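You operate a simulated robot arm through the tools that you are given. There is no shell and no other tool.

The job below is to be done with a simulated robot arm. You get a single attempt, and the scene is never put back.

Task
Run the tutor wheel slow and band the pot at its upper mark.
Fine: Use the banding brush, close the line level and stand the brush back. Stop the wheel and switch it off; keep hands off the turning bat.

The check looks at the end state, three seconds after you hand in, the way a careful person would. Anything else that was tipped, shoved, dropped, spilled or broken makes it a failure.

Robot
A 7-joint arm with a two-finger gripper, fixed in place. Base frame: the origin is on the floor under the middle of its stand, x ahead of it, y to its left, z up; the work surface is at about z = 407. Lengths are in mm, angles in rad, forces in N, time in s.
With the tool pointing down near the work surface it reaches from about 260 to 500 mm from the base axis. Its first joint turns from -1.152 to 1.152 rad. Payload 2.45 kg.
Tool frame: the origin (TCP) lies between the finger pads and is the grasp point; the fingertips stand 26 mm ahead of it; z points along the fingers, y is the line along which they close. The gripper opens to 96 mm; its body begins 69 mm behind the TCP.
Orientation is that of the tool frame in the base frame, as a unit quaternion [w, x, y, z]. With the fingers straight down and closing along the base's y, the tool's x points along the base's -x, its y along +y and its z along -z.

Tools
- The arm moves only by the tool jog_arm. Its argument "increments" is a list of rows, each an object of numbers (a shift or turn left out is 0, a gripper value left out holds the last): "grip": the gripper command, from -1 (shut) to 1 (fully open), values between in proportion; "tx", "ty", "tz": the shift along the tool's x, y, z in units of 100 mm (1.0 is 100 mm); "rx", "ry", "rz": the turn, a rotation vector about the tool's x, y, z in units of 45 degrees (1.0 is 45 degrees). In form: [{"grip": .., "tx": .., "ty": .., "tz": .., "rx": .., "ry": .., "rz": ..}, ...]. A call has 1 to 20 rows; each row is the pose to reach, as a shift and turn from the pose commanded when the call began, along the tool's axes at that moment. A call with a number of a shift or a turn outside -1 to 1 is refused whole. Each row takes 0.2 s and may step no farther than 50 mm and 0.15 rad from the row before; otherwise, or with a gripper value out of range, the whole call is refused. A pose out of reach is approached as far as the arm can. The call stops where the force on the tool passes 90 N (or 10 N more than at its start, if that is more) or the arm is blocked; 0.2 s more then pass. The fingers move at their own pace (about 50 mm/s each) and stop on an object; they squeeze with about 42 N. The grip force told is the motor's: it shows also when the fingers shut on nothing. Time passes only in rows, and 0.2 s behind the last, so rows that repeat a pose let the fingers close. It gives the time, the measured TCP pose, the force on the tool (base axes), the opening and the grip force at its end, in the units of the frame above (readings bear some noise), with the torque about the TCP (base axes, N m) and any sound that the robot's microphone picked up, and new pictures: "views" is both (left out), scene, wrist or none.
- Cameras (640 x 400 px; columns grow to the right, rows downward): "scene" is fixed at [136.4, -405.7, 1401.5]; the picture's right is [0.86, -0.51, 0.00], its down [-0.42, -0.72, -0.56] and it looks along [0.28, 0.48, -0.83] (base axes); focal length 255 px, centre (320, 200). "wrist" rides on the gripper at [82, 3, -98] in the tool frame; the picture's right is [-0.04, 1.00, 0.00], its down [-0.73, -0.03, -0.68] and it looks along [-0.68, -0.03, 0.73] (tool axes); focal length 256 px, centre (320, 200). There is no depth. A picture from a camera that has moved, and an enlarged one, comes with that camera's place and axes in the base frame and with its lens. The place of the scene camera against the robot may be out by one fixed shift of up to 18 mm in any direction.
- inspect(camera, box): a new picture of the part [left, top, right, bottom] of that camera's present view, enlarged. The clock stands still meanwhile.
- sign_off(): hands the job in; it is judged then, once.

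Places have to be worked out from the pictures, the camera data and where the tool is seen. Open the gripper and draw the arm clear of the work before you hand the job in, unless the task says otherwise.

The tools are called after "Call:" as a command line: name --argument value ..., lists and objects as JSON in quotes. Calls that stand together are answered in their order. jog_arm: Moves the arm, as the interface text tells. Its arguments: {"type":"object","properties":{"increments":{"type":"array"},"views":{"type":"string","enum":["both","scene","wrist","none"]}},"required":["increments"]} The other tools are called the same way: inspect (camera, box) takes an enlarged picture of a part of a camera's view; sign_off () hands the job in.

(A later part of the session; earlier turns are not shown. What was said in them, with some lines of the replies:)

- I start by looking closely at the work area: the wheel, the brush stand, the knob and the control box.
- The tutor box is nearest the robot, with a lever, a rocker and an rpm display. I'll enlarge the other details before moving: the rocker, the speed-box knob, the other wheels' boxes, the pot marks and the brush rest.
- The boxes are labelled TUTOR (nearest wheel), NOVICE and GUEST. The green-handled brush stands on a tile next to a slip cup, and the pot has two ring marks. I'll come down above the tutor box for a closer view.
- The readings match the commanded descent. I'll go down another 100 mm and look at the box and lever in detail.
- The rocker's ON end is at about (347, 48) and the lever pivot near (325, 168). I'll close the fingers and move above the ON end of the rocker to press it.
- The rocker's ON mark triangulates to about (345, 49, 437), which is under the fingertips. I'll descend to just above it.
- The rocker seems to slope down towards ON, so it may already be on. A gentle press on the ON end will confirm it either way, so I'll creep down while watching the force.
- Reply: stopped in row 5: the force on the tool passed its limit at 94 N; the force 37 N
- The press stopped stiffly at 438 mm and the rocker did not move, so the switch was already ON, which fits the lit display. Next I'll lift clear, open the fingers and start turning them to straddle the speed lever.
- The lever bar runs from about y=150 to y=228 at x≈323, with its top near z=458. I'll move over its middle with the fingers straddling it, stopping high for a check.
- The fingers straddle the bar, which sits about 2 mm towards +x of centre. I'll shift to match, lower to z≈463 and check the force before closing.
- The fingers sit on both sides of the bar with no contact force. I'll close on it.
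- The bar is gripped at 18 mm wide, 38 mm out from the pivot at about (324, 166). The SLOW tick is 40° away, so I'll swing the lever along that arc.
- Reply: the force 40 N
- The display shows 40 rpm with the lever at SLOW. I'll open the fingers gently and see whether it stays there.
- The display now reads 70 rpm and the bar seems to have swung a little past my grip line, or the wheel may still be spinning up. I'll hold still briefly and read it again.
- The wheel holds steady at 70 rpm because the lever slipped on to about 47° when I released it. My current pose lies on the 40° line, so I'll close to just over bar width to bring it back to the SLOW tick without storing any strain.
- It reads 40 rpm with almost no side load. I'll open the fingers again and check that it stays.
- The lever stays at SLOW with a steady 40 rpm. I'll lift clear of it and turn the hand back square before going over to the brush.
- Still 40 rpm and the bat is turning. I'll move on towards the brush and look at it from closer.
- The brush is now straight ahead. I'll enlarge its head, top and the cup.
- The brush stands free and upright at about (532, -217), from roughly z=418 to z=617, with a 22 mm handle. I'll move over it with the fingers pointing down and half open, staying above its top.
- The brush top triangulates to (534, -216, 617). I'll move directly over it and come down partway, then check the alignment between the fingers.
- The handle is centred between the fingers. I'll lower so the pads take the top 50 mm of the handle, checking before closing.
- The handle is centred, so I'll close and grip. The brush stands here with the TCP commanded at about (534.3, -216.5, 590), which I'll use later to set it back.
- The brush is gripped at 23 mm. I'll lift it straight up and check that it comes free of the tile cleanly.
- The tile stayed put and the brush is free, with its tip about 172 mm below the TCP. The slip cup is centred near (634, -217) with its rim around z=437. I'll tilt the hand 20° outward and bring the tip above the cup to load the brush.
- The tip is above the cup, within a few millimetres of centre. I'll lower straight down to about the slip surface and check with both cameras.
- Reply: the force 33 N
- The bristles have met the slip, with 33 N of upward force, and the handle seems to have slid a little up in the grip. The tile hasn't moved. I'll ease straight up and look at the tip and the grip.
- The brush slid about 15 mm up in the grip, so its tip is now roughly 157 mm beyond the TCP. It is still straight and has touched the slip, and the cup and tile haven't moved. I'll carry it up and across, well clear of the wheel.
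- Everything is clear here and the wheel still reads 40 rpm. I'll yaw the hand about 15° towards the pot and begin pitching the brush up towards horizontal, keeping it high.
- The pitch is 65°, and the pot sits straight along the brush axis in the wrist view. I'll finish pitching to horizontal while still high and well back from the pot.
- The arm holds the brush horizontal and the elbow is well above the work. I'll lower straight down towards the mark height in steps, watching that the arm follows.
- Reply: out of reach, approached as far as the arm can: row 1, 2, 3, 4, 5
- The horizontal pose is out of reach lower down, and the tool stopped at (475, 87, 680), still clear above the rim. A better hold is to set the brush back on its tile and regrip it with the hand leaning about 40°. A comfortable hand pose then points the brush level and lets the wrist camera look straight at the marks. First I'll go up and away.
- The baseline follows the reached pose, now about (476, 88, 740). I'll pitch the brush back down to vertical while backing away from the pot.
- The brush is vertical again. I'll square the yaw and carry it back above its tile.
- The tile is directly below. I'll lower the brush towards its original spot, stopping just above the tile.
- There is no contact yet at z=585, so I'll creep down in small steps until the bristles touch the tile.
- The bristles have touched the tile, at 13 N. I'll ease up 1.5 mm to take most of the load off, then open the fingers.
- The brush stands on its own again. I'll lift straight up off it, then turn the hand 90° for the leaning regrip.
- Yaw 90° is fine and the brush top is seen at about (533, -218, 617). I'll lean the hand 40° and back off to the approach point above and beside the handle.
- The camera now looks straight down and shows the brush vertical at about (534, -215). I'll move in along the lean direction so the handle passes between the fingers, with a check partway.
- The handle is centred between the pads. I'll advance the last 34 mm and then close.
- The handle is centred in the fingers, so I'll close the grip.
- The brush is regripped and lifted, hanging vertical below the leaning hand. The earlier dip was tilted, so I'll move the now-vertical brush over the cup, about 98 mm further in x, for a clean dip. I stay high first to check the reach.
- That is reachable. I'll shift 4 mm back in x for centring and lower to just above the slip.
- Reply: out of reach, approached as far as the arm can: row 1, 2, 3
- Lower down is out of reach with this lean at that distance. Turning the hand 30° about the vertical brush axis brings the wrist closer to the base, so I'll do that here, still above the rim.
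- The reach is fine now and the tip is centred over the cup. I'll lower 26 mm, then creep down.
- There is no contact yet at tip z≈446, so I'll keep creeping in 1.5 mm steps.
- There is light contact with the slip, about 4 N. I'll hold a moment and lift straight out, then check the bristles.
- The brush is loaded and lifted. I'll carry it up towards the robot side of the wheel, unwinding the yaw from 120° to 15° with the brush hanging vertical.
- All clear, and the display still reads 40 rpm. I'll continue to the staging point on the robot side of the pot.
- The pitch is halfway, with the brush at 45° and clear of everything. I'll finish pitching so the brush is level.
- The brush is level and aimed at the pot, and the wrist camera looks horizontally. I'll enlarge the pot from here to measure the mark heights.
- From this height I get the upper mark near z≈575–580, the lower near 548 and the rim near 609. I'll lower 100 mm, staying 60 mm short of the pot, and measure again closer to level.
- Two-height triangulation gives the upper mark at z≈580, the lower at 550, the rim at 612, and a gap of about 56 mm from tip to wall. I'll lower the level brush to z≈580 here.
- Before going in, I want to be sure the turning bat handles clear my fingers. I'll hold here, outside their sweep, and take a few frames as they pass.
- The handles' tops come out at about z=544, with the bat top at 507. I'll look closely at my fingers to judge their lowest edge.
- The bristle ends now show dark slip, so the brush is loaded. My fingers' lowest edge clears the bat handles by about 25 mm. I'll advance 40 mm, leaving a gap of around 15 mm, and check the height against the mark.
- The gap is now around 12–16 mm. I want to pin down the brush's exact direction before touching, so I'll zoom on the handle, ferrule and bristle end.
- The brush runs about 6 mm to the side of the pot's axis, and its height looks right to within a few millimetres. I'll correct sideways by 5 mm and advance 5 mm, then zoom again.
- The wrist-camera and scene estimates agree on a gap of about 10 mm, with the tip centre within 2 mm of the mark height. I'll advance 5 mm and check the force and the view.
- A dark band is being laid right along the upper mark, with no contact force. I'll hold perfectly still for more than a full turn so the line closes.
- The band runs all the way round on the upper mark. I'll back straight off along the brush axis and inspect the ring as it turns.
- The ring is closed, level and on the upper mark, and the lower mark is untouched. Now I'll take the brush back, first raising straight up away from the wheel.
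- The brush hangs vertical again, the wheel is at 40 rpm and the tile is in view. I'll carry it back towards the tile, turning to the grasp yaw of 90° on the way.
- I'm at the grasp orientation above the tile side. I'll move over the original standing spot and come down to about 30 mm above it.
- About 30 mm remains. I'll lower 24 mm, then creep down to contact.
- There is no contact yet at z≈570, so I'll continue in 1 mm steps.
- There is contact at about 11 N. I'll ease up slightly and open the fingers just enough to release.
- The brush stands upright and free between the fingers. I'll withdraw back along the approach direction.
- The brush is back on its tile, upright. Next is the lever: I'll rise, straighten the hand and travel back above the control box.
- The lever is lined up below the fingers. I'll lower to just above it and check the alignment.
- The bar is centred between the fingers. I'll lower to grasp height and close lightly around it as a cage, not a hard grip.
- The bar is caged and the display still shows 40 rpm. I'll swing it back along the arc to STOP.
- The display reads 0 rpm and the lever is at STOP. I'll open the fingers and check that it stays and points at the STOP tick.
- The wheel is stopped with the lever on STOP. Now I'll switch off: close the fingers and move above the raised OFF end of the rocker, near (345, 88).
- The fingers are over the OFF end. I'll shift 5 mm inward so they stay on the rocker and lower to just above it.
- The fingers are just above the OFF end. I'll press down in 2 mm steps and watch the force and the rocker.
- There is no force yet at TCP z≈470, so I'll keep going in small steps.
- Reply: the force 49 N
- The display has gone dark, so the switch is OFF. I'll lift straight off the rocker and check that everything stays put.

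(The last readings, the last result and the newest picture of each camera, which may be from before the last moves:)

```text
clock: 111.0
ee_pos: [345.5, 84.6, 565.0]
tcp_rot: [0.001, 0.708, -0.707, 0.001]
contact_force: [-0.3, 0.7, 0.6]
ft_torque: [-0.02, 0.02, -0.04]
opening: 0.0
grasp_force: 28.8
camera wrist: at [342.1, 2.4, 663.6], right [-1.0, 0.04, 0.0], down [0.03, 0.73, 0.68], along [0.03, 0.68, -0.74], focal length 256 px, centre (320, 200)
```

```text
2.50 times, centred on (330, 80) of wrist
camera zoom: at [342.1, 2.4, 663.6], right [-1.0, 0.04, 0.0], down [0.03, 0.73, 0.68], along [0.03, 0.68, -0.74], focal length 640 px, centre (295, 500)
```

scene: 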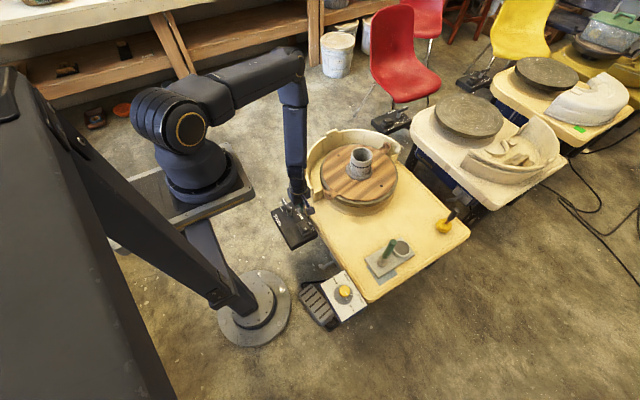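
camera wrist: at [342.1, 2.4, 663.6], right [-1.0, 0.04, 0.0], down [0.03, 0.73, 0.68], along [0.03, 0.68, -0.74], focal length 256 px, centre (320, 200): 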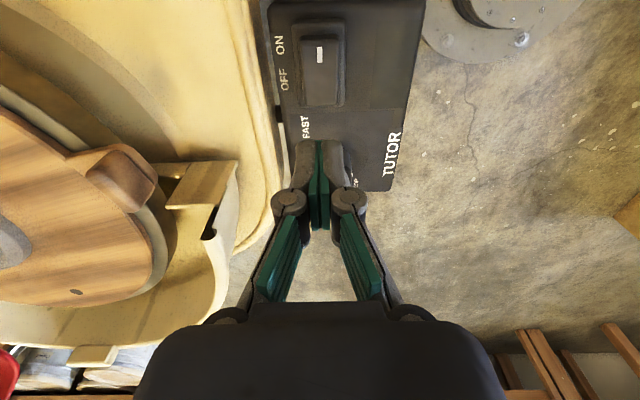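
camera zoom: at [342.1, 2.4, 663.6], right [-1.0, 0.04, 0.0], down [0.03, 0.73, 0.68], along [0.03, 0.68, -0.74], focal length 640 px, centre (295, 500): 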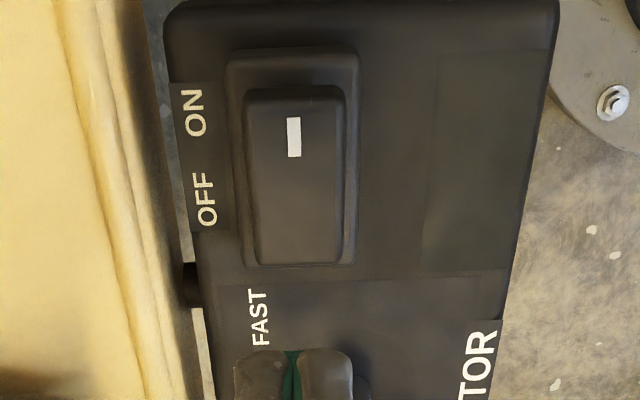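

The switch is off, the display dark and the lever at STOP. I'll open the gripper and raise the arm well clear, then check the whole scene.

Call:
jog_arm --increments '[{"grip": -1, "tz": -0.33}, {"tz": -0.67}, {"tz": -1.0}]' --views "none"

Call:
jog_arm --increments '[{"grip": 1, "tz": -0.33, "rz": 0.18}, {"tz": -0.67, "rz": 0.36}, {"tz": -1.0, "rz": 0.54}, {"tz": -1.0, "rz": 0.72}, {"tz": -1.0, "rz": 0.9}, {"tz": -1.0, "rz": 1.0}]' --views "none"

Call:
jog_arm --increments '[{"grip": 1, "tz": -0.33, "rz": 0.18}, {"tz": -0.67, "rz": 0.36}, {"tz": -1.0, "rz": 0.54}, {"tz": -1.0, "rz": 0.72}, {"tz": -1.0, "rz": 0.9}, {"tz": -1.0, "rz": 1.0}]' --views "both"

Call:
inspect --camera "scene" --box '[290, 120, 430, 220]'

Call:
inspect --camera "scene" --box '[345, 215, 435, 285]'

Call:
inspect --camera "scene" --box '[345, 140, 381, 180]'

Call:
inspect --camera "scene" --box '[260, 185, 370, 320]'

```text
clock: 111.8
ee_pos: [344.2, 84.0, 664.8]
tcp_rot: [-0.001, -0.706, 0.708, 0.0]
contact_force: [-0.1, 0.7, -0.1]
ft_torque: [-0.01, -0.03, -0.03]
opening: 0.0
grasp_force: 28.2
```

```text
clock: 113.2
ee_pos: [345.9, 83.1, 765.4]
tcp_rot: [-0.001, -0.381, 0.924, 0.0]
contact_force: [-0.2, 0.7, 0.5]
ft_torque: [0.0, 0.01, 0.02]
opening: 96.1
grasp_force: 0.0
```

```text
clock: 114.6
ee_pos: [346.1, 85.2, 866.6]
tcp_rot: [-0.001, 0.002, 1.0, -0.001]
contact_force: [-0.8, -0.3, 0.7]
ft_torque: [0.03, 0.0, -0.01]
opening: 96.0
grasp_force: 0.1
camera wrist: at [263.8, 87.0, 963.9], right [0.04, 1.0, 0.0], down [0.73, -0.03, 0.68], along [0.68, -0.03, -0.74], focal length 256 px, centre (320, 200)
```

scene: 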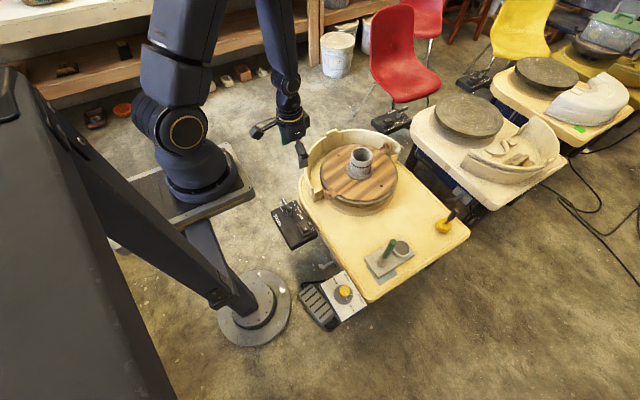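
wrist: 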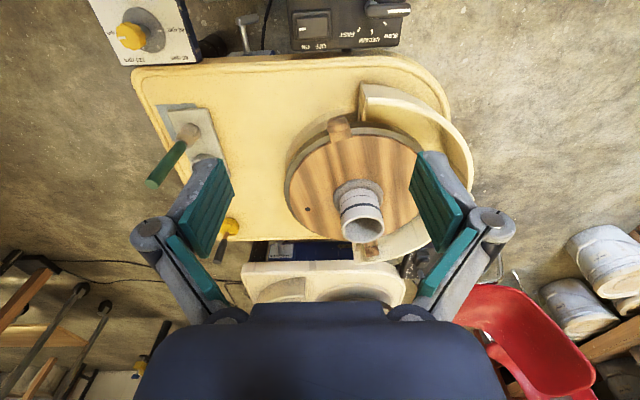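

```text
4.00 times, centred on (360, 170) of scene
camera zoom: at [136.4, -405.7, 1401.5], right [0.86, -0.51, 0.0], down [-0.42, -0.72, -0.56], along [0.28, 0.48, -0.83], focal length 1020 px, centre (160, 320)
```

zoom: 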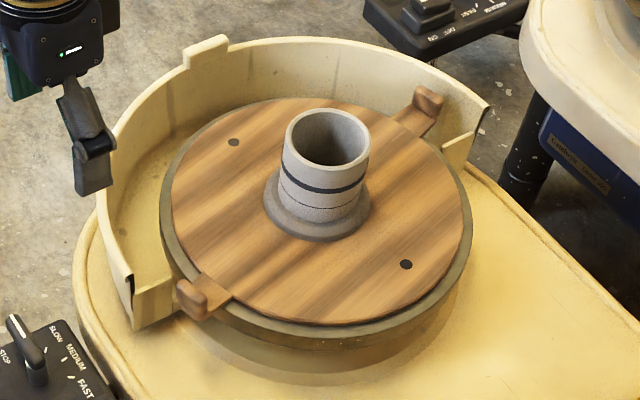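

```text
5.71 times, centred on (390, 250) of scene
camera zoom: at [136.4, -405.7, 1401.5], right [0.86, -0.51, 0.0], down [-0.42, -0.72, -0.56], along [0.28, 0.48, -0.83], focal length 1457 px, centre (-80, -86)
```

zoom: 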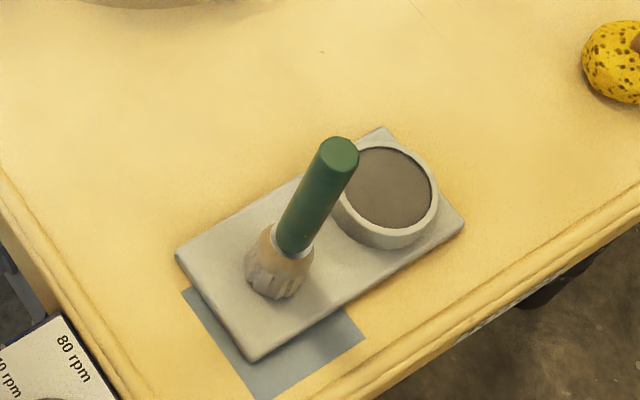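

```text
10.00 times, centred on (363, 160) of scene
camera zoom: at [136.4, -405.7, 1401.5], right [0.86, -0.51, 0.0], down [-0.42, -0.72, -0.56], along [0.28, 0.48, -0.83], focal length 2550 px, centre (-110, 600)
```

zoom: 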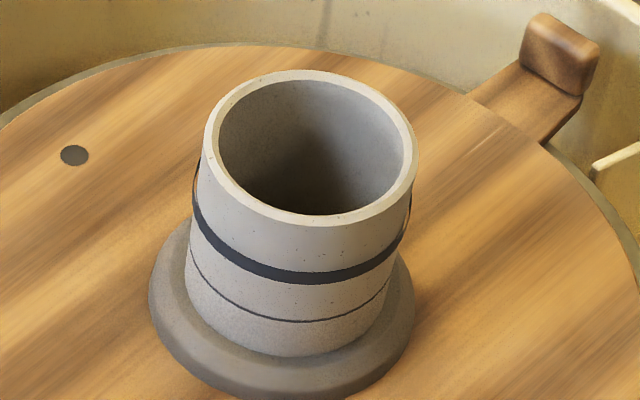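

```text
2.96 times, centred on (315, 252) of scene
camera zoom: at [136.4, -405.7, 1401.5], right [0.86, -0.51, 0.0], down [-0.42, -0.72, -0.56], along [0.28, 0.48, -0.83], focal length 755 px, centre (335, 44)
```

zoom: 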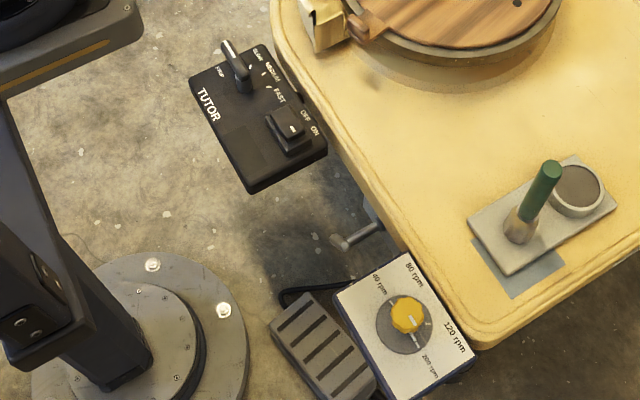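

Everything checks out. The band is closed and level on the upper mark. The brush is standing on its tile, the lever is at STOP, the switch is off and the bat is still. The gripper is open and clear, so I'm handing in.

Call:
sign_off

```text
The job is handed in.
```

The pot is banded at its upper mark with a closed, level line, and I've handed the job in. I don't have the check's result, so this is from the last camera views.

- **Wheel:** The band was laid at 40 rpm with the lever on SLOW. The lever is now at STOP, the switch is OFF, the display is dark and the bat is still.
- **Speed slip:** While I was first setting SLOW, the lever slipped past its tick when I let go. The wheel ran at 70 rpm for a couple of seconds before I brought it back. The brush had not been picked up yet.
- **Brush:** I loaded the banding brush from the slip cup and stood it back upright on its tile. It slid about 15 mm in the grip on the first dip. I set it down, took a different grip and dipped again before banding.
- **Bat:** The gripper did not touch the bat or its handles while the wheel was turning. No contact force showed at the pot while the line was laid.
- **Surroundings:** The tile, cup, sponge tool and speed box look where they were at the start. The gripper is open and the arm is raised clear.
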